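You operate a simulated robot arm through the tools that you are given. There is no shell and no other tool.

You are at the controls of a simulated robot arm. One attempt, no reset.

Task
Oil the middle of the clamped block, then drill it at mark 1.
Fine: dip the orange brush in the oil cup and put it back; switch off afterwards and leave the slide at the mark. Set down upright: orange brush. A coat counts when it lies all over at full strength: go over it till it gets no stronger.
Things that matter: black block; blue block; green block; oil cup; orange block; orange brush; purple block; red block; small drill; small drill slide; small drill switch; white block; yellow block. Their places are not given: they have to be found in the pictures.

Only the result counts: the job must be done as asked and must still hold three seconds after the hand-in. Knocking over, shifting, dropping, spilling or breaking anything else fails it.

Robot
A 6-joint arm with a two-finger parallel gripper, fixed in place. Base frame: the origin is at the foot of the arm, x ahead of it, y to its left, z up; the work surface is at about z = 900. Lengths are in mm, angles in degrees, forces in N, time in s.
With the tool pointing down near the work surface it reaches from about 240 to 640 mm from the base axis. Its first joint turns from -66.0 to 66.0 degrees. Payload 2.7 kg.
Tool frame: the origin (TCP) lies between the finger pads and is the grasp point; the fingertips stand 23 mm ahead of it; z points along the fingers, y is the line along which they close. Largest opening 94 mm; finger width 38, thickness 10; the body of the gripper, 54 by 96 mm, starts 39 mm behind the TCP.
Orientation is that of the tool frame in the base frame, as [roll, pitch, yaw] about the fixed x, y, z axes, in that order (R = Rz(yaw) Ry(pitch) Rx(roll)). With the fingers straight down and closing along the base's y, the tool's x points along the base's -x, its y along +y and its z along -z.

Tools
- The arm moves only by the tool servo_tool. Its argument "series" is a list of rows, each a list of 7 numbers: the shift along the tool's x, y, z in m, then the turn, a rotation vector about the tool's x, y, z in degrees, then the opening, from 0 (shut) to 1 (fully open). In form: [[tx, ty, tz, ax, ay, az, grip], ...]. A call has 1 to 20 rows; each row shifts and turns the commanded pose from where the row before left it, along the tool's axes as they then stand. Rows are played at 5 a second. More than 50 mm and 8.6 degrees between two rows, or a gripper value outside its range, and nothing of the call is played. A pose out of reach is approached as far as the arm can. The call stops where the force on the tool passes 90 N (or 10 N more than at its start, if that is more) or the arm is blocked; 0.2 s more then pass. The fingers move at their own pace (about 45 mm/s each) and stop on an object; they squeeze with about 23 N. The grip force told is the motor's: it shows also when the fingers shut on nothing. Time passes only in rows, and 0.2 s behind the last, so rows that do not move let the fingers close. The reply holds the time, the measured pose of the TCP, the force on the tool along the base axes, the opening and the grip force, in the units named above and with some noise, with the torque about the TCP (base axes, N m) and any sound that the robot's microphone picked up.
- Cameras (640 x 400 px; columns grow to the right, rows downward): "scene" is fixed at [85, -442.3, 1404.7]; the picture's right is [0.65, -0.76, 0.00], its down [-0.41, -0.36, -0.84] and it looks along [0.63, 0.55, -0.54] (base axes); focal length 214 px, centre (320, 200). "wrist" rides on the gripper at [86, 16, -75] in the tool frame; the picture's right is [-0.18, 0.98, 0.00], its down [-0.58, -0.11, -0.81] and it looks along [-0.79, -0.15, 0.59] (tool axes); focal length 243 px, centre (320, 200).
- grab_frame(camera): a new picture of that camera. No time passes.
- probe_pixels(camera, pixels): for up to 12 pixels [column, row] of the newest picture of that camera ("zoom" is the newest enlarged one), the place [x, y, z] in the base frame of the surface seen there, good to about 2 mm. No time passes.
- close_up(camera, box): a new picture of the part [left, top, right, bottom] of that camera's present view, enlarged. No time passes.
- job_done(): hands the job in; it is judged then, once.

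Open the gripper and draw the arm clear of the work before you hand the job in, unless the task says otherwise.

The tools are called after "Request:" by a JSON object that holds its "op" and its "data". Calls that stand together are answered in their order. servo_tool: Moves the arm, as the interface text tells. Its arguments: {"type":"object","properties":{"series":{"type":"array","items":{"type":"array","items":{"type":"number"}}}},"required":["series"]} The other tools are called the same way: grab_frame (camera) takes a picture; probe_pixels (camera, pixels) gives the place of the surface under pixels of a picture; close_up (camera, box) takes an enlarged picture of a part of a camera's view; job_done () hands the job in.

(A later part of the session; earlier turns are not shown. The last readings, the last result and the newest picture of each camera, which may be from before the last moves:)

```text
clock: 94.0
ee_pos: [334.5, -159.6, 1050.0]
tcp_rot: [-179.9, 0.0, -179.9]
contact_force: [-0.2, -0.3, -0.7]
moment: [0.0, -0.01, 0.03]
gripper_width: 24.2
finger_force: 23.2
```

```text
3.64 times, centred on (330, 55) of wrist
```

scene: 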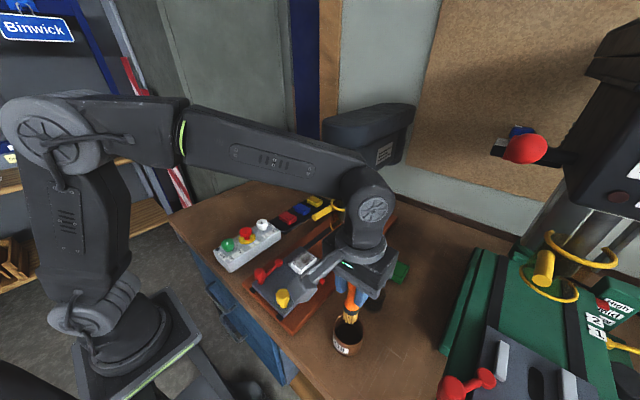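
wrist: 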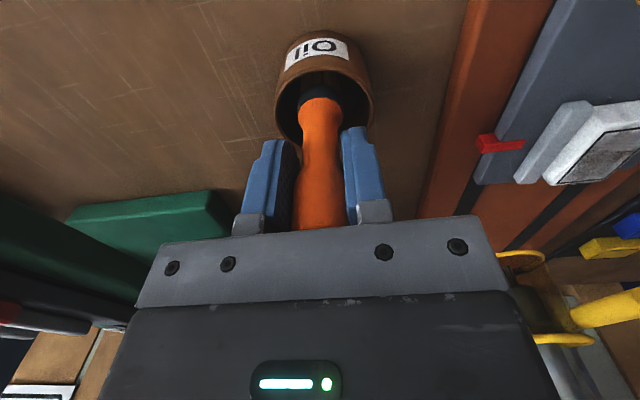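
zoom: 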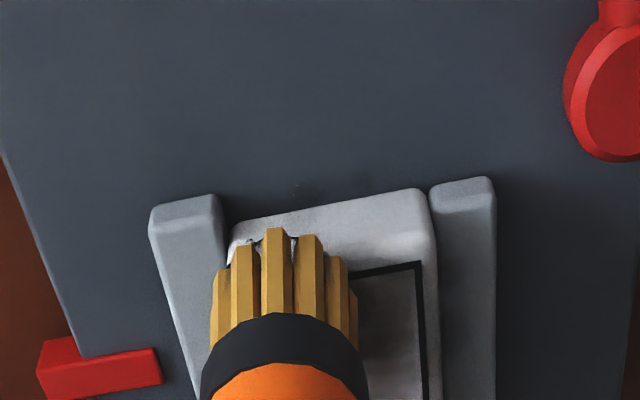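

I lift briefly to view the result of this edge sweep.

Request:
{"op": "servo_tool", "data": {"series": [[0, 0, -0.015, 0, 0, 0, 0], [0.015, 0, -0.015, 0, 0, 0, 0], [0.015, 0, -0.015, 0, 0, 0, 0], [0, 0, 0, 0, 0, 0, 0]]}}

Request:
{"op": "close_up", "data": {"camera": "scene", "box": [285, 245, 325, 277]}}

Request:
{"op": "close_up", "data": {"camera": "wrist", "box": [260, 20, 400, 130]}}

```text
clock: 95.0
ee_pos: [304.4, -160.0, 1094.3]
tcp_rot: [-179.9, -0.1, -180.0]
contact_force: [0.3, -0.5, 0.0]
moment: [0.01, 0.0, -0.04]
gripper_width: 24.3
finger_force: 22.9
```

```text
12.50 times, centred on (305, 261) of scene
```

zoom: 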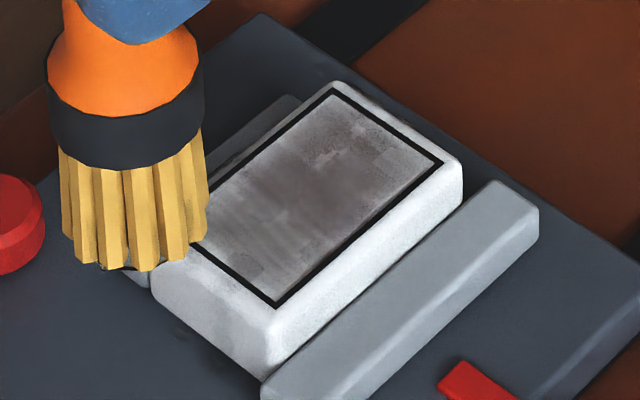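

```text
3.64 times, centred on (330, 75) of wrist
```

zoom: 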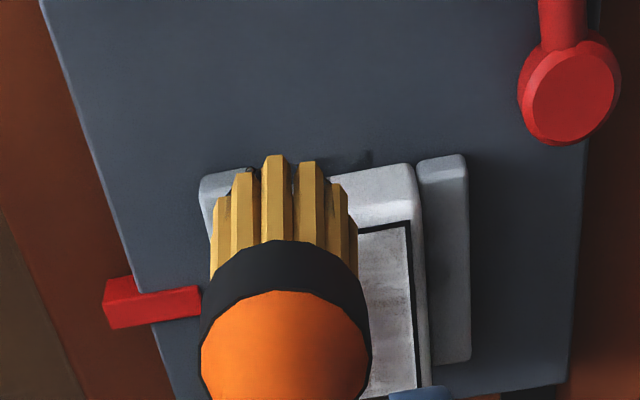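

The near end has improved; the far end and long edges are lighter. I go to the far end and sweep there and along the edges.

Request:
{"op": "servo_tool", "data": {"series": [[-0.023, 0, 0, 0, 0, 0, 0], [-0.024, 0, 0, 0, 0, 0, 0], [-0.024, 0, 0, 0, 0, 0, 0], [0, 0, 0.015, 0, 0, 0, 0], [0, 0, 0.015, 0, 0, 0, 0], [0, 0, 0.013, 0, 0, 0, 0], [0, 0, 0.0015, 0, 0, 0, 0], [0, 0, 0.0008, 0, 0, 0, 0], [0, 0, 0, 0, 0, 0, 0]]}}

Request:
{"op": "close_up", "data": {"camera": "scene", "box": [280, 240, 330, 280]}}

```text
clock: 97.0
ee_pos: [374.8, -160.9, 1049.6]
tcp_rot: [-179.8, 0.1, 179.9]
contact_force: [-0.6, 1.1, 4.2]
moment: [0.0, 0.03, 0.01]
gripper_width: 24.2
finger_force: 23.3
```

```text
10.00 times, centred on (305, 260) of scene
```

zoom: 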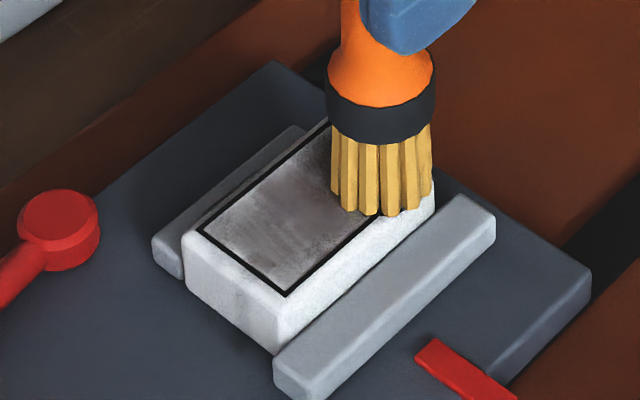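

Contact at about 4 N. I sweep the far end crosswise several times, then along the y=−142 edge back to the near end.

Request:
{"op": "servo_tool", "data": {"series": [[0, 0.005, 0, 0, 0, 0, 0], [0, 0.005, 0, 0, 0, 0, 0], [0, 0.005, 0, 0, 0, 0, 0], [0, 0.004, 0, 0, 0, 0, 0], [0.003, 0, 0.0002, 0, 0, 0, 0], [0, -0.005, 0, 0, 0, 0, 0], [0, -0.005, 0, 0, 0, 0, 0], [0, -0.005, 0, 0, 0, 0, 0], [0, -0.004, 0, 0, 0, 0, 0], [0.003, 0, 0.0002, 0, 0, 0, 0], [0, 0.005, 0, 0, 0, 0, 0], [0, 0.005, 0, 0, 0, 0, 0], [0, 0.005, 0, 0, 0, 0, 0], [0, 0.004, 0, 0, 0, 0, 0], [0.006, 0, 0.0002, 0, 0, 0, 0], [0.006, 0, 0, 0, 0, 0, 0], [0.006, 0, 0, 0, 0, 0, 0], [0.006, 0, 0, 0, 0, 0, 0], [0.006, 0, 0, 0, 0, 0, 0], [0.005, 0, 0, 0, 0, 0, 0]]}}

Request:
{"op": "close_up", "data": {"camera": "scene", "box": [280, 240, 330, 280]}}

Request:
{"op": "close_up", "data": {"camera": "wrist", "box": [260, 0, 400, 110]}}

```text
clock: 101.2
ee_pos: [333.3, -141.7, 1048.7]
tcp_rot: [-179.9, -0.1, -179.8]
contact_force: [1.2, 0.3, 1.5]
moment: [0.01, -0.09, 0.01]
gripper_width: 24.4
finger_force: 23.0
```

```text
10.00 times, centred on (305, 260) of scene
```

zoom: 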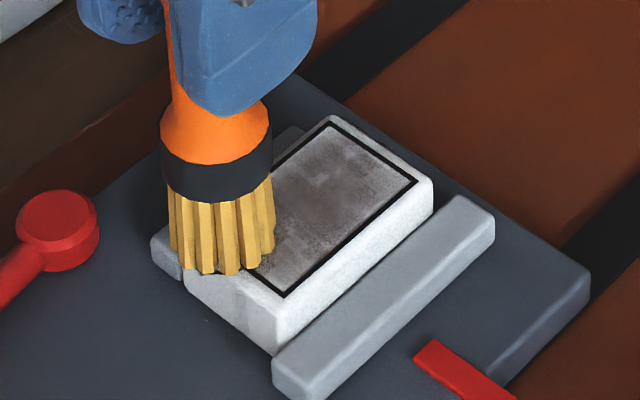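

```text
3.64 times, centred on (330, 55) of wrist
```

zoom: 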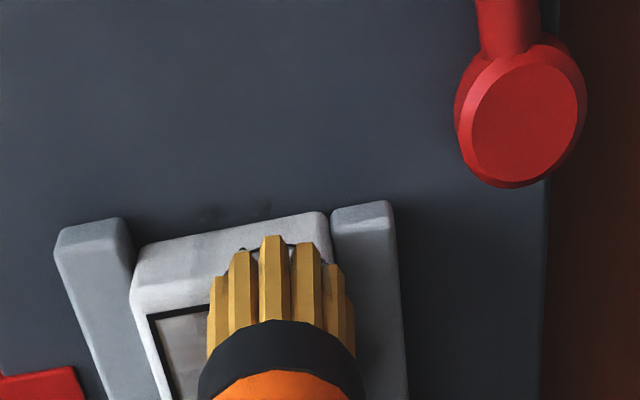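

Another loop: crosswise at the near edge, along the y=−162 edge, then crosswise at the far edge (x≈378).

Request:
{"op": "servo_tool", "data": {"series": [[0, -0.005, 0.0004, 0, 0, 0, 0], [0, -0.005, 0, 0, 0, 0, 0], [0, -0.005, 0, 0, 0, 0, 0], [0, -0.005, 0, 0, 0, 0, 0], [-0.006, 0, 0, 0, 0, 0, 0], [-0.006, 0, 0, 0, 0, 0, 0], [-0.006, 0, 0.0002, 0, 0, 0, 0], [-0.006, 0, 0, 0, 0, 0, 0], [-0.006, 0, 0, 0, 0, 0, 0], [-0.006, 0, 0, 0, 0, 0, 0], [-0.006, 0, 0, 0, 0, 0, 0], [-0.003, 0, 0.0002, 0, 0, 0, 0], [0, 0.005, 0, 0, 0, 0, 0], [0, 0.005, 0, 0, 0, 0, 0], [0, 0.005, 0, 0, 0, 0, 0], [0, 0.005, 0, 0, 0, 0, 0], [0, -0.005, 0, 0, 0, 0, 0], [0, -0.005, 0, 0, 0, 0, 0], [0, -0.005, 0, 0, 0, 0, 0], [0, -0.005, 0, 0, 0, 0, 0]]}}

Request:
{"op": "close_up", "data": {"camera": "scene", "box": [280, 240, 330, 280]}}

Request:
{"op": "close_up", "data": {"camera": "wrist", "box": [260, 0, 400, 110]}}

```text
clock: 105.4
ee_pos: [380.0, -162.0, 1047.7]
tcp_rot: [-179.8, 0.0, -179.9]
contact_force: [0.5, 0.9, 2.7]
moment: [0.07, -0.03, -0.01]
gripper_width: 24.4
finger_force: 22.9
```

```text
10.00 times, centred on (305, 260) of scene
```

zoom: 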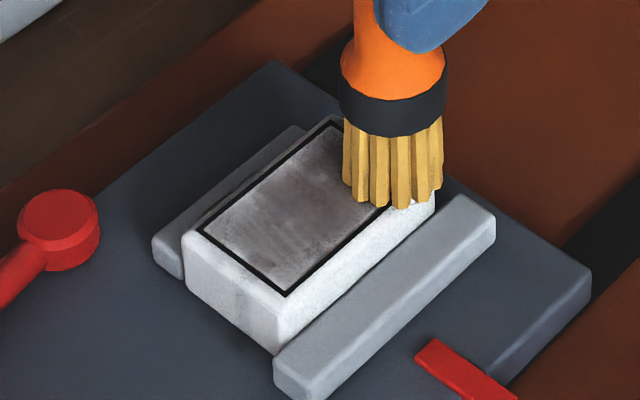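

```text
3.64 times, centred on (330, 55) of wrist
```

zoom: 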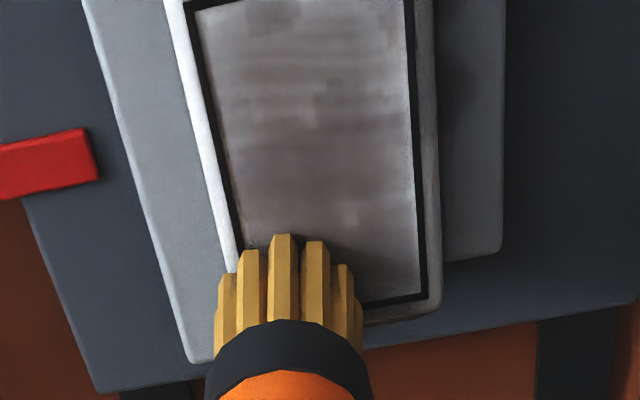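

It's becoming more uniform. I do a full serpentine from the far to the near end at light contact.

Request:
{"op": "servo_tool", "data": {"series": [[0.004, 0, 0.0001, 0, 0, 0, 0], [0, 0.005, 0, 0, 0, 0, 0], [0, 0.005, 0, 0, 0, 0, 0], [0, 0.005, 0, 0, 0, 0, 0], [0, 0.005, 0, 0, 0, 0, 0], [0.004, 0, 0.0001, 0, 0, 0, 0], [0, -0.005, 0, 0, 0, 0, 0], [0, -0.005, 0, 0, 0, 0, 0], [0, -0.005, 0, 0, 0, 0, 0], [0, -0.005, 0, 0, 0, 0, 0], [0.004, 0, 0.0001, 0, 0, 0, 0], [0, 0.005, 0, 0, 0, 0, 0], [0, 0.005, 0, 0, 0, 0, 0], [0, 0.005, 0, 0, 0, 0, 0], [0, 0.005, 0, 0, 0, 0, 0], [0.004, 0, 0.0001, 0, 0, 0, 0], [0, -0.005, 0, 0, 0, 0, 0], [0, -0.005, 0, 0, 0, 0, 0], [0, -0.005, 0, 0, 0, 0, 0], [0, -0.005, 0, 0, 0, 0, 0]]}}

Request:
{"op": "servo_tool", "data": {"series": [[0.004, 0, 0.0001, 0, 0, 0, 0], [0, 0.005, 0, 0, 0, 0, 0], [0, 0.005, 0, 0, 0, 0, 0], [0, 0.005, 0, 0, 0, 0, 0], [0, 0.005, 0, 0, 0, 0, 0], [0.004, 0, 0.0001, 0, 0, 0, 0], [0, -0.005, 0, 0, 0, 0, 0], [0, -0.005, 0, 0, 0, 0, 0], [0, -0.005, 0, 0, 0, 0, 0], [0, -0.005, 0, 0, 0, 0, 0], [0.004, 0, 0.0001, 0, 0, 0, 0], [0, 0.005, 0, 0, 0, 0, 0], [0, 0.005, 0, 0, 0, 0, 0], [0, 0.005, 0, 0, 0, 0, 0], [0, 0.005, 0, 0, 0, 0, 0], [0.004, 0, 0.0001, 0, 0, 0, 0], [0, -0.005, 0, 0, 0, 0, 0], [0, -0.005, 0, 0, 0, 0, 0], [0, -0.005, 0, 0, 0, 0, 0], [0, -0.005, 0, 0, 0, 0, 0]]}}

Request:
{"op": "close_up", "data": {"camera": "scene", "box": [280, 240, 330, 280]}}

Request:
{"op": "close_up", "data": {"camera": "wrist", "box": [260, 0, 400, 110]}}

```text
clock: 109.6
ee_pos: [363.1, -160.7, 1047.0]
tcp_rot: [-179.9, 0.0, -179.9]
contact_force: [0.5, 1.6, 5.3]
moment: [0.14, -0.04, 0.03]
gripper_width: 24.2
finger_force: 22.9
```

```text
clock: 113.8
ee_pos: [347.1, -160.5, 1047.4]
tcp_rot: [-179.9, -0.1, -179.9]
contact_force: [0.2, 1.0, -1.1]
moment: [0.01, 0.0, 0.01]
gripper_width: 24.1
finger_force: 23.3
```

```text
10.00 times, centred on (305, 260) of scene
```

zoom: 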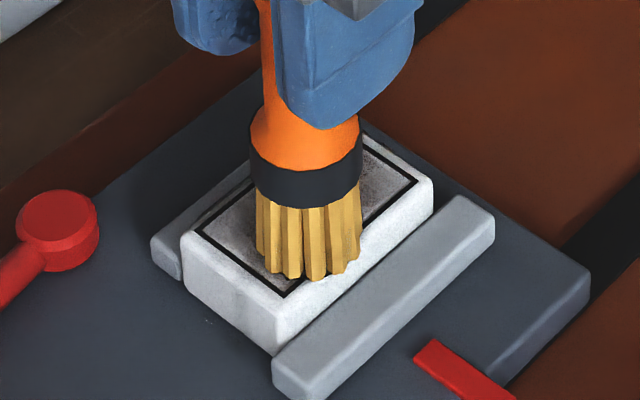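

```text
3.64 times, centred on (330, 55) of wrist
```

zoom: 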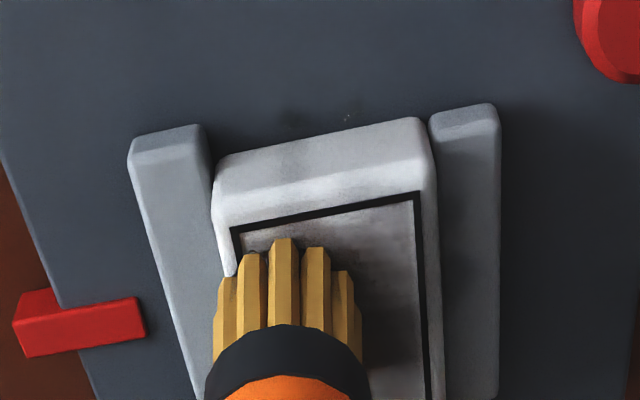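

I finish the serpentine at the near end, then lift and move aside to inspect.

Request:
{"op": "servo_tool", "data": {"series": [[0.004, 0, 0.0005, 0, 0, 0, 0], [0, 0.005, 0, 0, 0, 0, 0], [0, 0.005, 0, 0, 0, 0, 0], [0, 0.005, 0, 0, 0, 0, 0], [0, 0.005, 0, 0, 0, 0, 0], [0.004, 0, 0.0001, 0, 0, 0, 0], [0, -0.005, 0, 0, 0, 0, 0], [0, -0.005, 0, 0, 0, 0, 0], [0, -0.005, 0, 0, 0, 0, 0], [0, -0.005, 0, 0, 0, 0, 0], [0.005, 0, 0.0001, 0, 0, 0, 0], [0, 0.005, 0, 0, 0, 0, 0], [0, 0.005, 0, 0, 0, 0, 0], [0, 0.005, 0, 0, 0, 0, 0], [0, 0.005, 0, 0, 0, 0, 0], [0, -0.005, 0, 0, 0, 0, 0], [0, -0.005, 0, 0, 0, 0, 0], [0, -0.005, 0, 0, 0, 0, 0], [0, -0.005, 0, 0, 0, 0, 0]]}}

Request:
{"op": "servo_tool", "data": {"series": [[0, 0, -0.012, 0, 0, 0, 0], [0, 0, -0.015, 0, 0, 0, 0], [0.01, -0.01, -0.02, 0, 0, 0, 0], [0.01, -0.03, 0, 0, 0, 0, 0], [0, -0.03, 0, 0, 0, 0, 0], [0, 0, 0, 0, 0, 0, 0]]}}

Request:
{"op": "close_up", "data": {"camera": "scene", "box": [280, 240, 330, 280]}}

Request:
{"op": "grab_frame", "data": {"camera": "wrist"}}

```text
clock: 117.8
ee_pos: [333.6, -160.9, 1047.0]
tcp_rot: [-179.8, 0.0, -180.0]
contact_force: [0.3, -0.1, -0.3]
moment: [0.03, 0.02, 0.02]
gripper_width: 23.9
finger_force: 22.7
```

```text
clock: 119.2
ee_pos: [313.5, -231.4, 1093.8]
tcp_rot: [-179.9, 0.0, -179.9]
contact_force: [0.2, 0.6, -0.9]
moment: [0.0, 0.0, -0.01]
gripper_width: 24.1
finger_force: 23.3
```

```text
10.00 times, centred on (305, 260) of scene
```

zoom: 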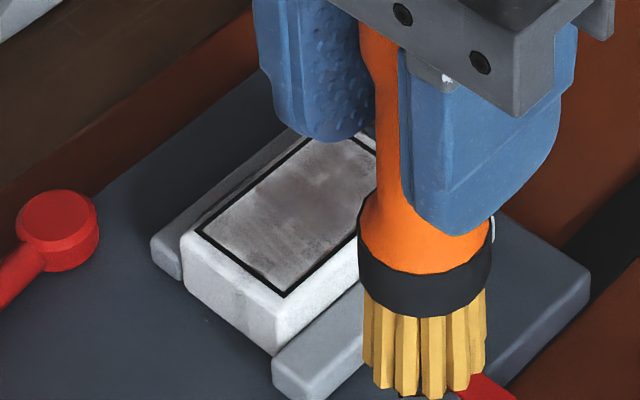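

```text
taken
```

wrist: 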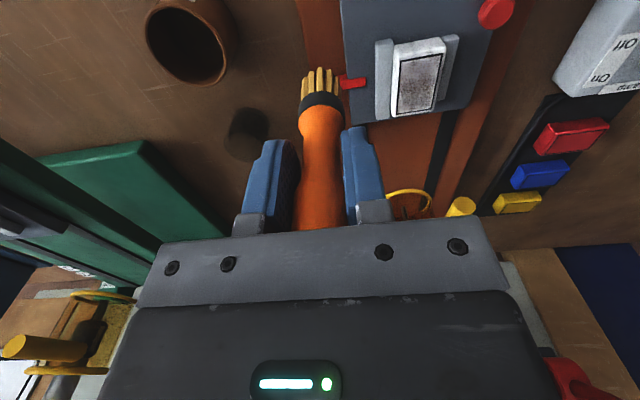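

Request:
{"op": "close_up", "data": {"camera": "wrist", "box": [375, 30, 465, 125]}}

```text
4.21 times, centred on (420, 78) of wrist
```

zoom: 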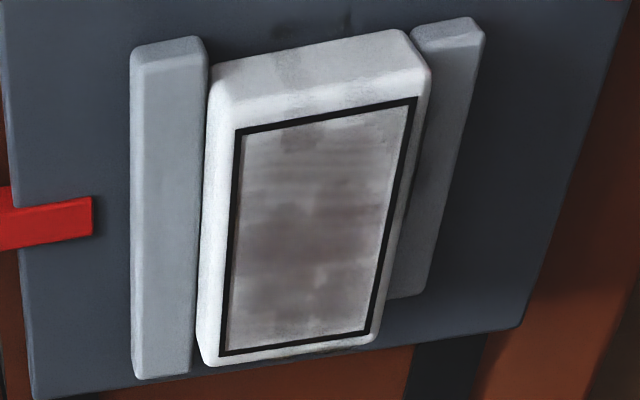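

This clear view (zoom 375–465) shows the middle dark but the frame's edges lighter — near end, far end and both long sides need more. I re-dip the brush first.

Request:
{"op": "servo_tool", "data": {"series": [[0.0034, -0.0158, 0, 0, 0, 0, 0], [0.0034, -0.0158, 0, 0, 0, 0, 0], [0.0034, -0.0158, 0, 0, 0, 0, 0], [0.0034, -0.0158, 0, 0, 0, 0, 0], [0.0034, -0.0158, 0, 0, 0, 0, 0], [0.0034, -0.0158, 0, 0, 0, 0, 0], [0.0031, -0.0158, 0, 0, 0, 0, 0], [0, 0, 0, 0, 0, 0, 0], [0, 0, 0.015, 0, 0, 0, 0], [0, 0, 0.015, 0, 0, 0, 0], [0, 0, 0.015, 0, 0, 0, 0], [0, 0, 0.015, 0, 0, 0, 0], [0, 0, 0.015, 0, 0, 0, 0], [0, 0, 0.01, 0, 0, 0, 0], [0, 0, 0.007, 0, 0, 0, 0], [0, 0, 0, 0, 0, 0, 0]]}}

Request:
{"op": "grab_frame", "data": {"camera": "wrist"}}

Request:
{"op": "close_up", "data": {"camera": "scene", "box": [285, 240, 340, 285]}}

```text
clock: 122.6
ee_pos: [289.9, -343.0, 1001.8]
tcp_rot: [-180.0, -0.1, 180.0]
contact_force: [0.4, 0.6, -0.3]
moment: [0.0, 0.01, -0.01]
gripper_width: 24.2
finger_force: 22.8
```

```text
taken
```

wrist: 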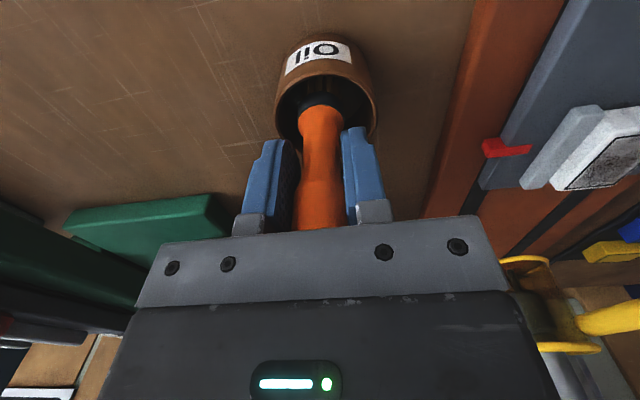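

```text
8.89 times, centred on (312, 262) of scene
```

zoom: 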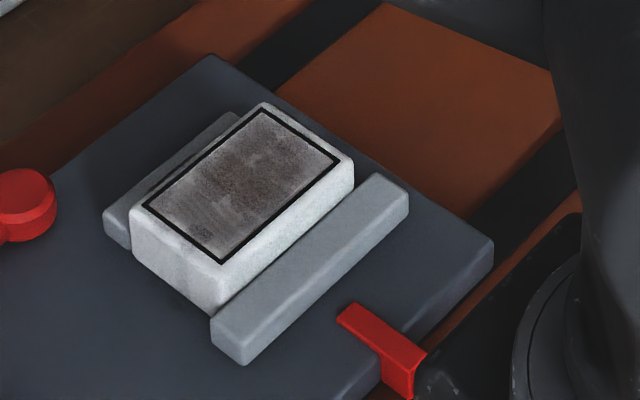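

The block's middle shows dark brown-grey with lighter rims. I lift, drain and return to the block's near edge.

Request:
{"op": "servo_tool", "data": {"series": [[0, 0, -0.006, 0, 0, 0, 0], [0, 0, -0.006, 0, 0, 0, 0], [0, 0, -0.008, 0, 0, 0, 0], [0, 0, 0, 0, 0, 0, 0], [0, 0, 0, 0, 0, 0, 0], [0, 0, 0, 0, 0, 0, 0], [0, 0, 0, 0, 0, 0, 0], [0, 0, 0, 0, 0, 0, 0], [0, 0, -0.01, 0, 0, 0, 0], [0, 0, 0, 0, 0, 0, 0], [0, 0, 0, 0, 0, 0, 0], [0, 0, 0, 0, 0, 0, 0], [0, 0, -0.015, 0, 0, 0, 0], [0, 0, -0.015, 0, 0, 0, 0], [0, 0, -0.015, 0, 0, 0, 0], [0, 0, -0.016, 0, 0, 0, 0], [0, 0, 0, 0, 0, 0, 0]]}}

Request:
{"op": "servo_tool", "data": {"series": [[-0.0038, 0.0173, 0, 0, 0, 0, 0], [-0.0038, 0.0173, 0, 0, 0, 0, 0], [-0.0038, 0.0173, 0, 0, 0, 0, 0], [-0.0038, 0.0173, 0, 0, 0, 0, 0], [-0.0038, 0.0173, 0, 0, 0, 0, 0], [-0.0038, 0.0173, 0, 0, 0, 0, 0], [-0.0038, 0.0173, 0, 0, 0, 0, 0], [-0.0038, 0.0173, 0, 0, 0, 0, 0], [-0.0038, 0.0173, 0, 0, 0, 0, 0], [-0.0038, 0.0173, 0, 0, 0, 0, 0], [-0.0038, 0.0165, 0, 0, 0, 0, 0], [0, 0, 0.015, 0, 0, 0, 0], [0, 0, 0.015, 0, 0, 0, 0], [0, 0, 0.013, 0, 0, 0, 0], [0, 0, 0.0015, 0, 0, 0, 0], [0, 0, 0.001, 0, 0, 0, 0], [0, 0, 0, 0, 0, 0, 0]]}}

Request:
{"op": "close_up", "data": {"camera": "scene", "box": [280, 240, 330, 280]}}

```text
clock: 126.2
ee_pos: [290.3, -342.2, 1093.1]
tcp_rot: [-179.8, 0.0, -180.0]
contact_force: [0.4, 0.2, -0.5]
moment: [-0.01, 0.02, 0.0]
gripper_width: 24.2
finger_force: 22.7
```

```text
clock: 129.8
ee_pos: [331.6, -152.7, 1045.5]
tcp_rot: [-179.9, 0.0, 180.0]
contact_force: [-0.4, 0.6, 0.3]
moment: [0.0, 0.02, 0.01]
gripper_width: 24.1
finger_force: 23.1
```

```text
10.00 times, centred on (305, 260) of scene
```

zoom: 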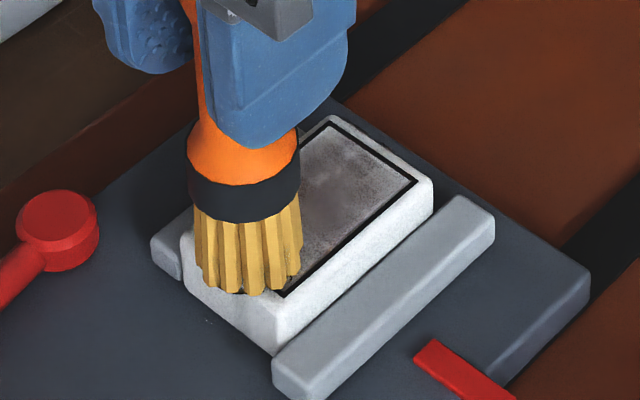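

Light contact near zero; I sweep crosswise along the near frame edge (x≈331) with small downward feed.

Request:
{"op": "servo_tool", "data": {"series": [[0, 0.005, 0.0003, 0, 0, 0, 0], [0, 0.005, 0.0002, 0, 0, 0, 0], [0, 0.003, 0, 0, 0, 0, 0], [0, -0.005, 0, 0, 0, 0, 0], [0, -0.005, 0.0001, 0, 0, 0, 0], [0, -0.005, 0, 0, 0, 0, 0], [0, -0.005, 0.0001, 0, 0, 0, 0], [0, -0.004, 0, 0, 0, 0, 0], [0, 0.005, 0, 0, 0, 0, 0], [0, 0.005, 0.0001, 0, 0, 0, 0], [0, 0.005, 0, 0, 0, 0, 0], [0, 0.005, 0.0001, 0, 0, 0, 0], [0, 0.004, 0, 0, 0, 0, 0], [0, -0.005, 0, 0, 0, 0, 0], [0, -0.005, 0.0001, 0, 0, 0, 0], [0, -0.005, 0, 0, 0, 0, 0], [0, -0.005, 0, 0, 0, 0, 0], [0, -0.004, 0, 0, 0, 0, 0]]}}

Request:
{"op": "close_up", "data": {"camera": "wrist", "box": [260, 0, 400, 110]}}

Request:
{"op": "close_up", "data": {"camera": "scene", "box": [280, 240, 330, 280]}}

```text
clock: 133.6
ee_pos: [331.5, -163.9, 1046.7]
tcp_rot: [-179.9, 0.0, -179.9]
contact_force: [1.0, -0.7, -0.8]
moment: [0.01, -0.01, 0.01]
gripper_width: 24.0
finger_force: 23.0
```

```text
3.64 times, centred on (330, 55) of wrist
```

zoom: 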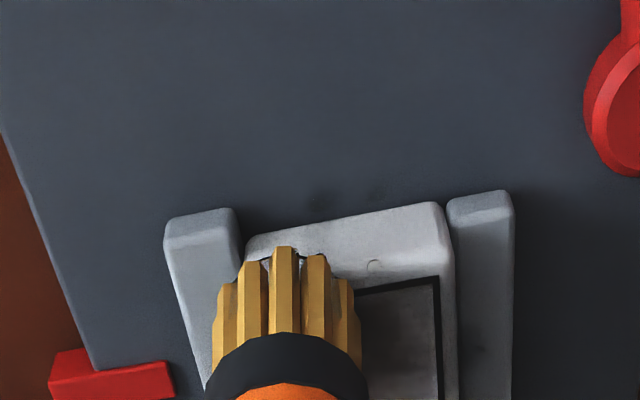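

```text
10.00 times, centred on (305, 260) of scene
```

zoom: 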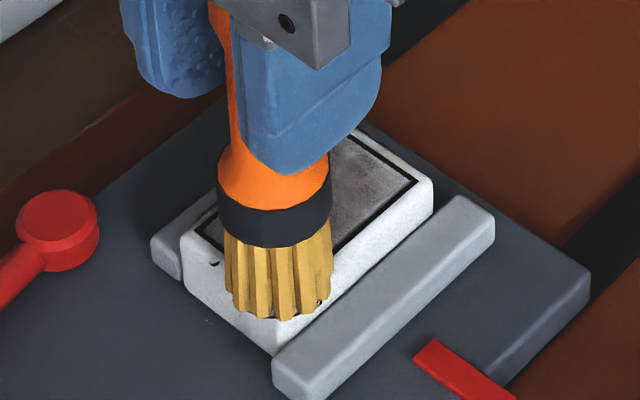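

Contact is uncertain at zero force, so I press 0.8 mm and stroke along the y=−164 edge to the far end.

Request:
{"op": "servo_tool", "data": {"series": [[0, 0.001, 0.0008, 0, 0, 0, 0], [0, 0, 0.0004, 0, 0, 0, 0]]}}

```text
clock: 134.2
ee_pos: [333.5, -162.5, 1045.7]
tcp_rot: [-179.8, 0.0, -179.9]
contact_force: [-1.9, -0.3, 11.1]
moment: [-0.05, 0.05, 0.0]
gripper_width: 24.1
finger_force: 23.4
```

Now 11 N. I back off 0.4 mm and run along the y=−163 edge to the far end, across, and back along the y=−140 edge.

Request:
{"op": "servo_tool", "data": {"series": [[-0.005, 0, -0.0004, 0, 0, 0, 0], [-0.006, 0, 0, 0, 0, 0, 0], [-0.006, 0, 0, 0, 0, 0, 0], [-0.006, 0, 0, 0, 0, 0, 0], [-0.006, 0, 0, 0, 0, 0, 0], [-0.006, 0, 0, 0, 0, 0, 0], [-0.006, 0, 0, 0, 0, 0, 0], [-0.006, 0, 0, 0, 0, 0, 0], [0, 0.005, 0.0001, 0, 0, 0, 0], [0, 0.005, 0, 0, 0, 0, 0], [0, 0.005, 0, 0, 0, 0, 0], [0, 0.005, 0, 0, 0, 0, 0], [0, 0.003, 0.0001, 0, 0, 0, 0], [0, -0.005, 0, 0, 0, 0, 0], [0, -0.005, 0, 0, 0, 0, 0], [0, -0.005, 0, 0, 0, 0, 0], [0, -0.005, 0, 0, 0, 0, 0], [0, -0.003, 0, 0, 0, 0, 0]]}}

Request:
{"op": "close_up", "data": {"camera": "wrist", "box": [260, 0, 400, 110]}}

Request:
{"op": "close_up", "data": {"camera": "scene", "box": [280, 240, 330, 280]}}

```text
clock: 138.0
ee_pos: [379.4, -163.5, 1045.8]
tcp_rot: [-179.9, 0.0, 180.0]
contact_force: [0.2, 1.9, 2.9]
moment: [0.06, -0.06, 0.0]
gripper_width: 24.1
finger_force: 22.3
```

```text
3.64 times, centred on (330, 55) of wrist
```

zoom: 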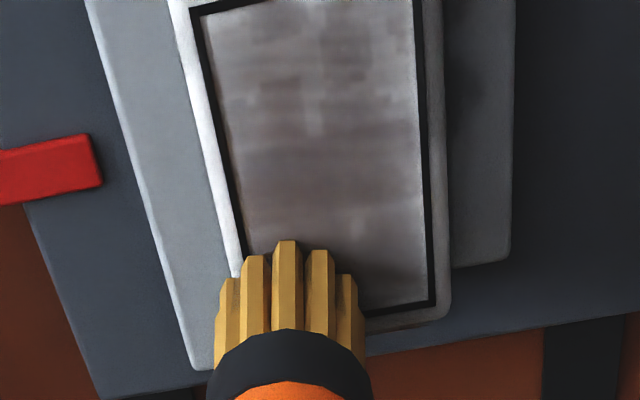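

```text
10.00 times, centred on (305, 260) of scene
```

zoom: 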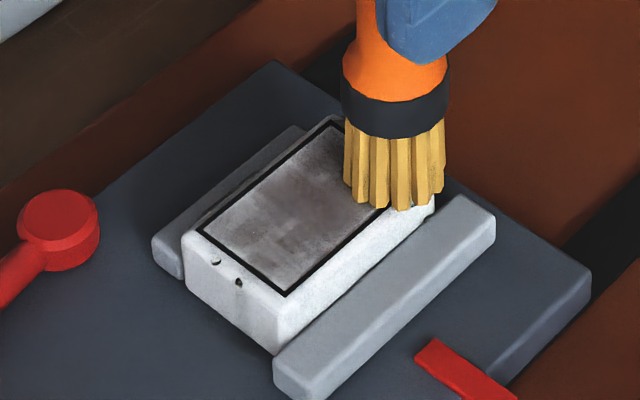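

The grid-like coat is getting stronger; a few lighter patches remain. I run a full serpentine back from the far end at about 4–5 N.

Request:
{"op": "servo_tool", "data": {"series": [[0.003, 0, 0.0002, 0, 0, 0, 0], [0, 0.006, 0, 0, 0, 0, 0], [0, 0.006, 0, 0, 0, 0, 0], [0, 0.006, 0, 0, 0, 0, 0], [0, 0.005, 0, 0, 0, 0, 0], [0.004, 0, 0.0002, 0, 0, 0, 0], [0, -0.006, 0, 0, 0, 0, 0], [0, -0.006, 0, 0, 0, 0, 0], [0, -0.006, 0, 0, 0, 0, 0], [0, -0.005, 0, 0, 0, 0, 0], [0.004, 0, 0.0002, 0, 0, 0, 0], [0, 0.006, 0, 0, 0, 0, 0], [0, 0.006, 0, 0, 0, 0, 0], [0, 0.006, 0, 0, 0, 0, 0], [0, 0.005, 0, 0, 0, 0, 0], [0.004, 0, 0.0002, 0, 0, 0, 0], [0, -0.006, 0, 0, 0, 0, 0], [0, -0.006, 0, 0, 0, 0, 0], [0, -0.006, 0, 0, 0, 0, 0], [0, -0.005, 0, 0, 0, 0, 0]]}}

Request:
{"op": "servo_tool", "data": {"series": [[0.004, 0, 0.0002, 0, 0, 0, 0], [0, 0.006, 0, 0, 0, 0, 0], [0, 0.006, 0, 0, 0, 0, 0], [0, 0.006, 0, 0, 0, 0, 0], [0, 0.005, 0, 0, 0, 0, 0], [0.004, 0, 0.0002, 0, 0, 0, 0], [0, -0.006, 0, 0, 0, 0, 0], [0, -0.006, 0, 0, 0, 0, 0], [0, -0.006, 0, 0, 0, 0, 0], [0, -0.005, 0, 0, 0, 0, 0], [0.004, 0, 0.0002, 0, 0, 0, 0], [0, 0.006, 0, 0, 0, 0, 0], [0, 0.006, 0, 0, 0, 0, 0], [0, 0.006, 0, 0, 0, 0, 0], [0, 0.005, 0, 0, 0, 0, 0], [0.004, 0, 0.0002, 0, 0, 0, 0], [0, -0.006, 0, 0, 0, 0, 0], [0, -0.006, 0, 0, 0, 0, 0], [0, -0.006, 0, 0, 0, 0, 0], [0, -0.005, 0, 0, 0, 0, 0]]}}

Request:
{"op": "close_up", "data": {"camera": "wrist", "box": [260, 0, 400, 110]}}

Request:
{"op": "close_up", "data": {"camera": "scene", "box": [280, 240, 330, 280]}}

```text
clock: 142.2
ee_pos: [364.9, -162.8, 1044.4]
tcp_rot: [-179.9, -0.1, -180.0]
contact_force: [-0.5, 0.5, 0.8]
moment: [0.07, -0.04, -0.02]
gripper_width: 23.8
finger_force: 23.2
```

```text
clock: 146.4
ee_pos: [347.5, -163.4, 1044.6]
tcp_rot: [-179.9, 0.1, -180.0]
contact_force: [-0.4, 4.0, 11.6]
moment: [0.25, -0.13, 0.07]
gripper_width: 24.0
finger_force: 22.9
```

```text
3.64 times, centred on (330, 55) of wrist
```

zoom: 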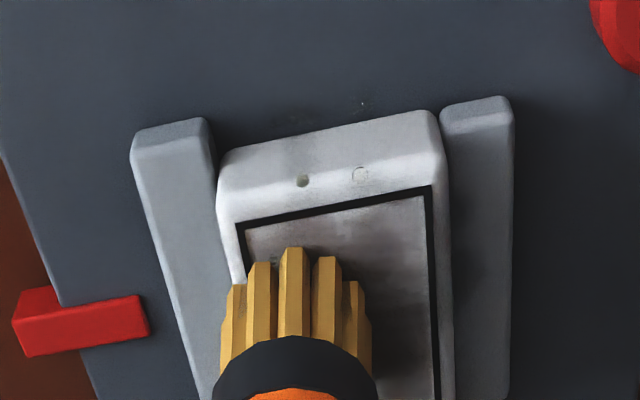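

```text
10.00 times, centred on (305, 260) of scene
```

zoom: 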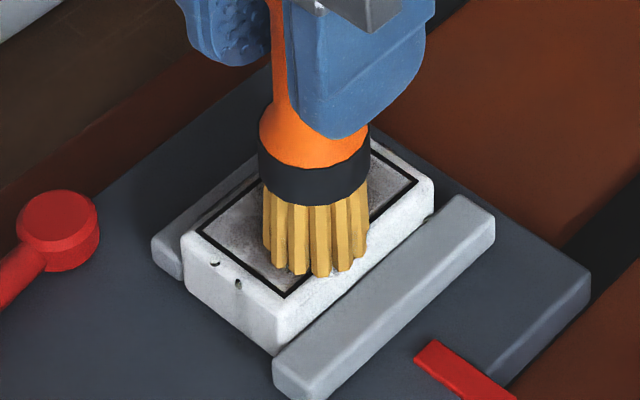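

Force rose to 12 N — the brush top is probably reaching the palm, so I back off 0.5 mm and finish the near end without more feed.

Request:
{"op": "servo_tool", "data": {"series": [[0.004, 0, -0.0005, 0, 0, 0, 0], [0, 0.006, 0, 0, 0, 0, 0], [0, 0.006, 0, 0, 0, 0, 0], [0, 0.006, 0, 0, 0, 0, 0], [0, 0.005, 0, 0, 0, 0, 0], [0.004, 0, 0, 0, 0, 0, 0], [0, -0.006, 0, 0, 0, 0, 0], [0, -0.006, 0, 0, 0, 0, 0], [0, -0.006, 0, 0, 0, 0, 0], [0, -0.005, 0, 0, 0, 0, 0], [0.004, 0, 0, 0, 0, 0, 0], [0, 0.006, 0, 0, 0, 0, 0], [0, 0.006, 0, 0, 0, 0, 0], [0, 0.006, 0, 0, 0, 0, 0], [0, 0.005, 0, 0, 0, 0, 0], [0.003, 0, 0, 0, 0, 0, 0], [0, -0.006, 0, 0, 0, 0, 0], [0, -0.006, 0, 0, 0, 0, 0], [0, -0.006, 0, 0, 0, 0, 0], [0, -0.005, 0, 0, 0, 0, 0]]}}

Request:
{"op": "servo_tool", "data": {"series": [[0, 0, -0.012, 0, 0, 0, 0], [0, 0, -0.015, 0, 0, 0, 0], [0.01, -0.01, -0.02, 0, 0, 0, 0], [0.01, -0.03, 0, 0, 0, 0, 0], [0, -0.03, 0, 0, 0, 0, 0], [0, -0.02, 0, 0, 0, 0, 0], [0, 0, 0, 0, 0, 0, 0]]}}

Request:
{"op": "close_up", "data": {"camera": "scene", "box": [280, 240, 330, 280]}}

Request:
{"op": "grab_frame", "data": {"camera": "wrist"}}

Request:
{"op": "close_up", "data": {"camera": "wrist", "box": [385, 30, 475, 125]}}

```text
clock: 150.6
ee_pos: [333.4, -162.0, 1042.3]
tcp_rot: [-180.0, -0.1, -179.9]
contact_force: [-0.8, 0.9, -0.3]
moment: [-0.02, 0.0, 0.03]
gripper_width: 24.0
finger_force: 23.1
```

```text
clock: 152.2
ee_pos: [313.0, -252.2, 1093.1]
tcp_rot: [-179.9, 0.0, 180.0]
contact_force: [-0.3, 0.5, -0.4]
moment: [0.0, 0.01, -0.01]
gripper_width: 23.9
finger_force: 23.3
```

```text
10.00 times, centred on (305, 260) of scene
```

zoom: 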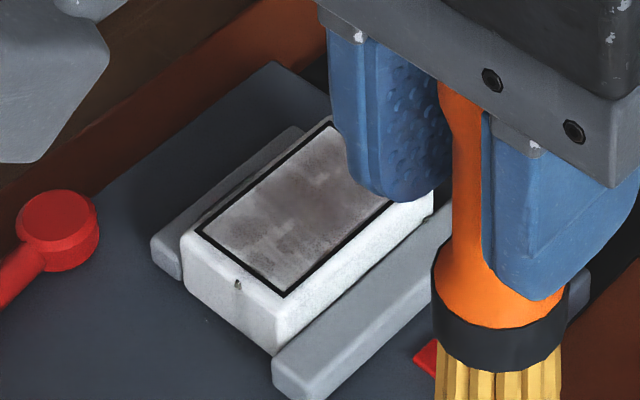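

```text
taken
```

wrist: 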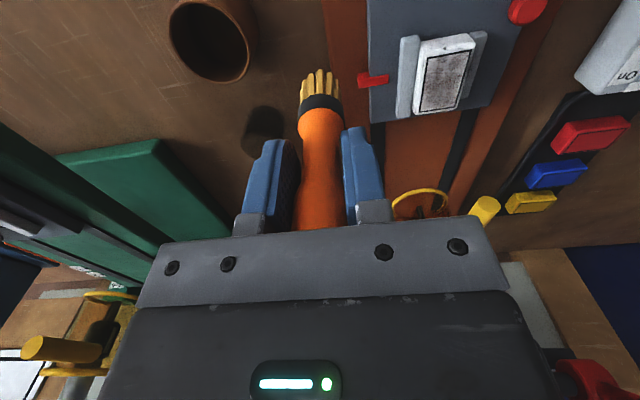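

```text
4.21 times, centred on (430, 78) of wrist
```

zoom: 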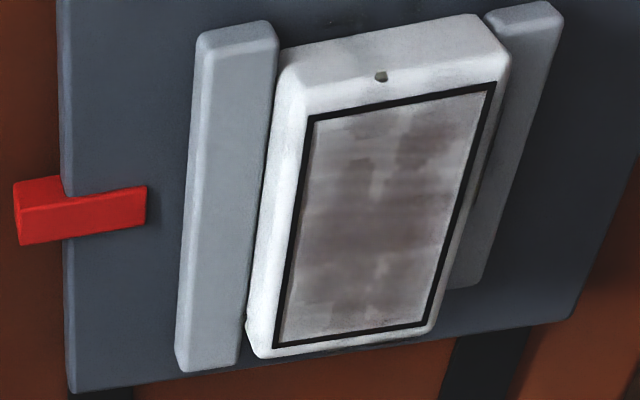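

The coat is still uneven (edges lighter). The brush has now slid up to the palm, so it should hold firm. I re-dip and then make systematic long strokes.

Request:
{"op": "servo_tool", "data": {"series": [[0.0046, -0.018, 0, 0, 0, 0, 0], [0.0046, -0.018, 0, 0, 0, 0, 0], [0.0046, -0.018, 0, 0, 0, 0, 0], [0.0046, -0.018, 0, 0, 0, 0, 0], [0.0046, -0.018, 0, 0, 0, 0, 0], [0, 0, 0, 0, 0, 0, 0], [0, 0, 0.015, 0, 0, 0, 0], [0, 0, 0.015, 0, 0, 0, 0], [0, 0, 0.015, 0, 0, 0, 0], [0, 0, 0.015, 0, 0, 0, 0], [0, 0, 0.015, 0, 0, 0, 0], [0, 0, 0.012, 0, 0, 0, 0], [0, 0, 0.008, 0, 0, 0, 0], [0, 0, 0, 0, 0, 0, 0]]}}

Request:
{"op": "grab_frame", "data": {"camera": "wrist"}}

Request:
{"op": "close_up", "data": {"camera": "scene", "box": [290, 240, 330, 280]}}

```text
clock: 155.2
ee_pos: [291.0, -343.9, 995.5]
tcp_rot: [-179.9, 0.0, -180.0]
contact_force: [-0.4, -0.4, -0.5]
moment: [0.0, 0.01, 0.01]
gripper_width: 24.4
finger_force: 22.9
```

```text
taken
```

wrist: 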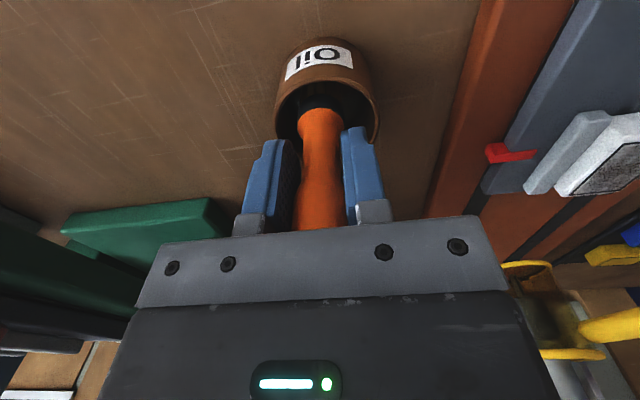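

```text
10.00 times, centred on (310, 260) of scene
```

zoom: 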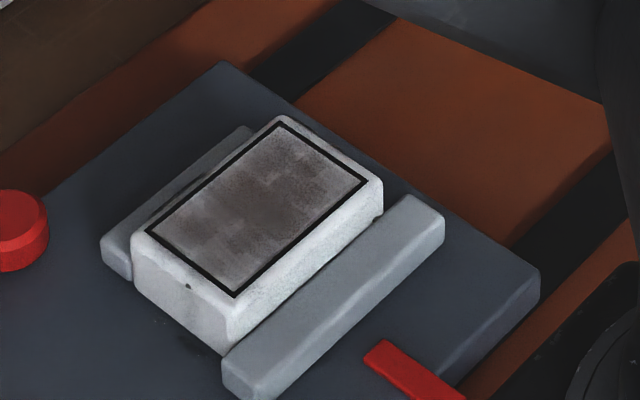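

Dipped. I lift, drain, and carry the brush back to the block near the (333,−164) corner.

Request:
{"op": "servo_tool", "data": {"series": [[0, 0, -0.006, 0, 0, 0, 0], [0, 0, -0.006, 0, 0, 0, 0], [0, 0, -0.008, 0, 0, 0, 0], [0, 0, 0, 0, 0, 0, 0], [0, 0, 0, 0, 0, 0, 0], [0, 0, 0, 0, 0, 0, 0], [0, 0, 0, 0, 0, 0, 0], [0, 0, 0, 0, 0, 0, 0], [0, 0, -0.01, 0, 0, 0, 0], [0, 0, 0, 0, 0, 0, 0], [0, 0, 0, 0, 0, 0, 0], [0, 0, 0, 0, 0, 0, 0], [0, 0, -0.015, 0, 0, 0, 0], [0, 0, -0.015, 0, 0, 0, 0], [0, 0, -0.015, 0, 0, 0, 0], [0, 0, -0.018, 0, 0, 0, 0], [0, 0, 0, 0, 0, 0, 0]]}}

Request:
{"op": "servo_tool", "data": {"series": [[-0.0038, 0.0163, 0, 0, 0, 0, 0], [-0.0038, 0.0163, 0, 0, 0, 0, 0], [-0.0038, 0.0163, 0, 0, 0, 0, 0], [-0.0038, 0.0163, 0, 0, 0, 0, 0], [-0.0038, 0.0163, 0, 0, 0, 0, 0], [-0.0038, 0.0163, 0, 0, 0, 0, 0], [-0.0038, 0.0163, 0, 0, 0, 0, 0], [-0.0038, 0.0163, 0, 0, 0, 0, 0], [-0.0038, 0.0163, 0, 0, 0, 0, 0], [-0.0038, 0.0163, 0, 0, 0, 0, 0], [-0.004, 0.016, 0, 0, 0, 0, 0], [0, 0, 0.015, 0, 0, 0, 0], [0, 0, 0.015, 0, 0, 0, 0], [0, 0, 0.013, 0, 0, 0, 0], [0, 0, 0.001, 0, 0, 0, 0], [0, 0, 0, 0, 0, 0, 0]]}}

Request:
{"op": "close_up", "data": {"camera": "scene", "box": [280, 240, 330, 280]}}

```text
clock: 158.8
ee_pos: [290.6, -343.3, 1089.4]
tcp_rot: [-179.9, 0.0, 180.0]
contact_force: [0.6, 0.1, -0.8]
moment: [-0.02, 0.01, 0.01]
gripper_width: 24.1
finger_force: 22.5
```

```text
clock: 162.2
ee_pos: [332.2, -163.2, 1045.1]
tcp_rot: [-179.9, 0.0, 180.0]
contact_force: [-0.5, -0.5, 0.1]
moment: [-0.03, -0.01, 0.02]
gripper_width: 23.9
finger_force: 22.6
```

```text
10.00 times, centred on (305, 260) of scene
```

zoom: 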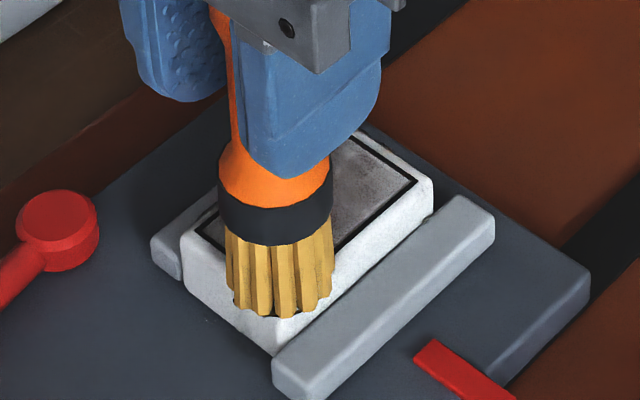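

Not yet in contact. I lower in 0.5 mm steps to find contact.

Request:
{"op": "servo_tool", "data": {"series": [[0, 0, 0.0005, 0, 0, 0, 0], [0, 0, 0.0005, 0, 0, 0, 0], [0, 0, 0, 0, 0, 0, 0]]}}

Request:
{"op": "servo_tool", "data": {"series": [[0, 0, 0.0005, 0, 0, 0, 0], [0, 0, 0.0003, 0, 0, 0, 0], [0, 0, 0, 0, 0, 0, 0]]}}

```text
clock: 163.0
ee_pos: [332.1, -164.0, 1044.5]
tcp_rot: [-179.8, 0.1, 180.0]
contact_force: [-0.7, 0.4, 2.6]
moment: [0.0, 0.01, 0.02]
gripper_width: 24.1
finger_force: 23.6
```

```text
clock: 163.8
ee_pos: [332.5, -163.9, 1043.6]
tcp_rot: [-179.8, 0.1, -179.9]
contact_force: [-0.6, 0.2, 12.8]
moment: [0.03, 0.0, 0.03]
gripper_width: 23.7
finger_force: 23.3
```

12.8 N now; I back off 0.3 mm and brush slowly back and forth along the near edge.

Request:
{"op": "servo_tool", "data": {"series": [[0, 0.004, -0.0003, 0, 0, 0, 0], [0, 0.004, 0, 0, 0, 0, 0], [0, 0.004, 0, 0, 0, 0, 0], [0, 0.004, 0, 0, 0, 0, 0], [0, 0.004, 0, 0, 0, 0, 0], [0, 0.004, 0, 0, 0, 0, 0], [0, -0.004, 0, 0, 0, 0, 0], [0, -0.004, 0, 0, 0, 0, 0], [0, -0.004, 0, 0, 0, 0, 0], [0, -0.004, 0, 0, 0, 0, 0], [0, -0.004, 0, 0, 0, 0, 0], [0, -0.004, 0, 0, 0, 0, 0]]}}

Request:
{"op": "close_up", "data": {"camera": "scene", "box": [280, 240, 330, 280]}}

Request:
{"op": "close_up", "data": {"camera": "wrist", "box": [260, 0, 400, 110]}}

```text
clock: 166.4
ee_pos: [333.6, -163.9, 1043.6]
tcp_rot: [-179.9, -0.1, -179.9]
contact_force: [-0.5, 4.4, 11.4]
moment: [0.27, -0.13, 0.07]
gripper_width: 24.1
finger_force: 23.0
```

```text
10.00 times, centred on (305, 260) of scene
```

zoom: 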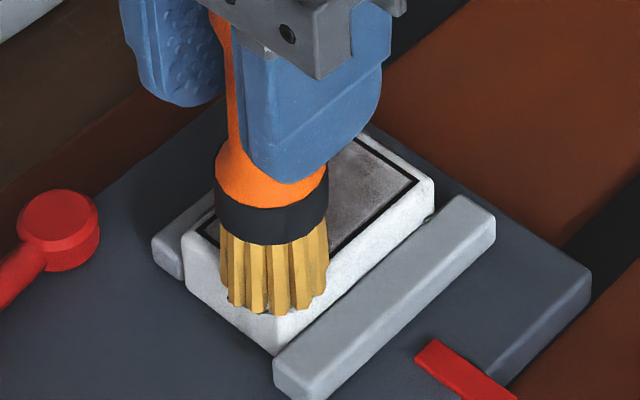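

```text
3.64 times, centred on (330, 55) of wrist
```

zoom: 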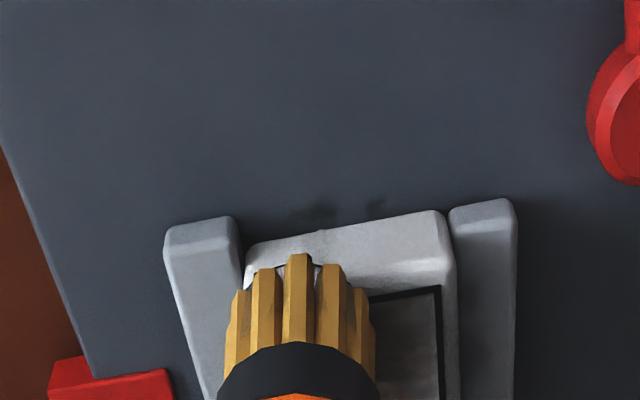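

Contact is now firm and stable (11 N). I make systematic long strokes along x, stepping 4 mm in y.

Request:
{"op": "servo_tool", "data": {"series": [[-0.006, 0, 0, 0, 0, 0, 0], [-0.006, 0, 0, 0, 0, 0, 0], [-0.006, 0, 0, 0, 0, 0, 0], [-0.006, 0, 0, 0, 0, 0, 0], [-0.006, 0, 0, 0, 0, 0, 0], [-0.006, 0, 0, 0, 0, 0, 0], [-0.006, 0, 0, 0, 0, 0, 0], [-0.004, 0, 0, 0, 0, 0, 0], [0, 0.004, 0, 0, 0, 0, 0], [0.006, 0, 0, 0, 0, 0, 0], [0.006, 0, 0, 0, 0, 0, 0], [0.006, 0, 0, 0, 0, 0, 0], [0.006, 0, 0, 0, 0, 0, 0], [0.006, 0, 0, 0, 0, 0, 0], [0.006, 0, 0, 0, 0, 0, 0], [0.006, 0, 0, 0, 0, 0, 0], [0.004, 0, 0, 0, 0, 0, 0], [0, 0.004, 0, 0, 0, 0, 0]]}}

Request:
{"op": "servo_tool", "data": {"series": [[-0.006, 0, 0, 0, 0, 0, 0], [-0.006, 0, 0, 0, 0, 0, 0], [-0.006, 0, 0, 0, 0, 0, 0], [-0.006, 0, 0, 0, 0, 0, 0], [-0.006, 0, 0, 0, 0, 0, 0], [-0.006, 0, 0, 0, 0, 0, 0], [-0.006, 0, 0, 0, 0, 0, 0], [-0.004, 0, 0, 0, 0, 0, 0], [0, 0.004, 0, 0, 0, 0, 0], [0.006, 0, 0, 0, 0, 0, 0], [0.006, 0, 0, 0, 0, 0, 0], [0.006, 0, 0, 0, 0, 0, 0], [0.006, 0, 0, 0, 0, 0, 0], [0.006, 0, 0, 0, 0, 0, 0], [0.006, 0, 0, 0, 0, 0, 0], [0.006, 0, 0, 0, 0, 0, 0], [0.004, 0, 0, 0, 0, 0, 0], [0, 0.004, 0, 0, 0, 0, 0]]}}

Request:
{"op": "close_up", "data": {"camera": "scene", "box": [280, 240, 330, 280]}}

Request:
{"op": "close_up", "data": {"camera": "wrist", "box": [260, 0, 400, 110]}}

```text
clock: 170.2
ee_pos: [332.7, -155.3, 1043.8]
tcp_rot: [-179.9, 0.1, -179.9]
contact_force: [-1.8, -1.1, 3.9]
moment: [-0.07, -0.01, 0.0]
gripper_width: 24.0
finger_force: 23.2
```

```text
clock: 174.0
ee_pos: [333.2, -147.9, 1042.6]
tcp_rot: [-179.8, 0.1, 180.0]
contact_force: [-0.2, -3.5, 9.1]
moment: [-0.19, -0.09, -0.03]
gripper_width: 24.0
finger_force: 23.3
```

```text
10.00 times, centred on (305, 260) of scene
```

zoom: 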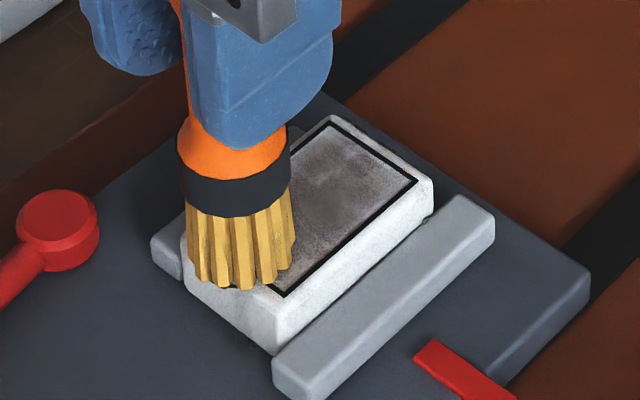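

```text
3.64 times, centred on (330, 55) of wrist
```

zoom: 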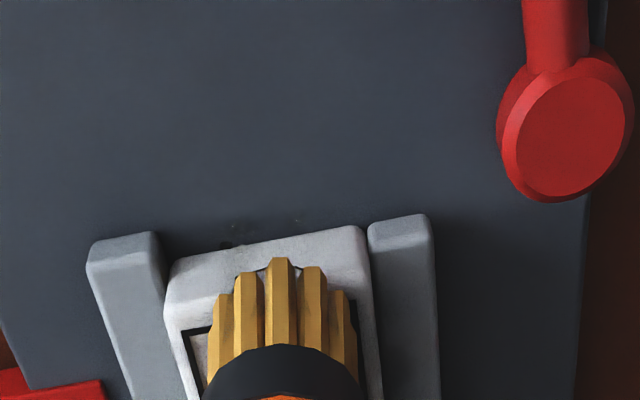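

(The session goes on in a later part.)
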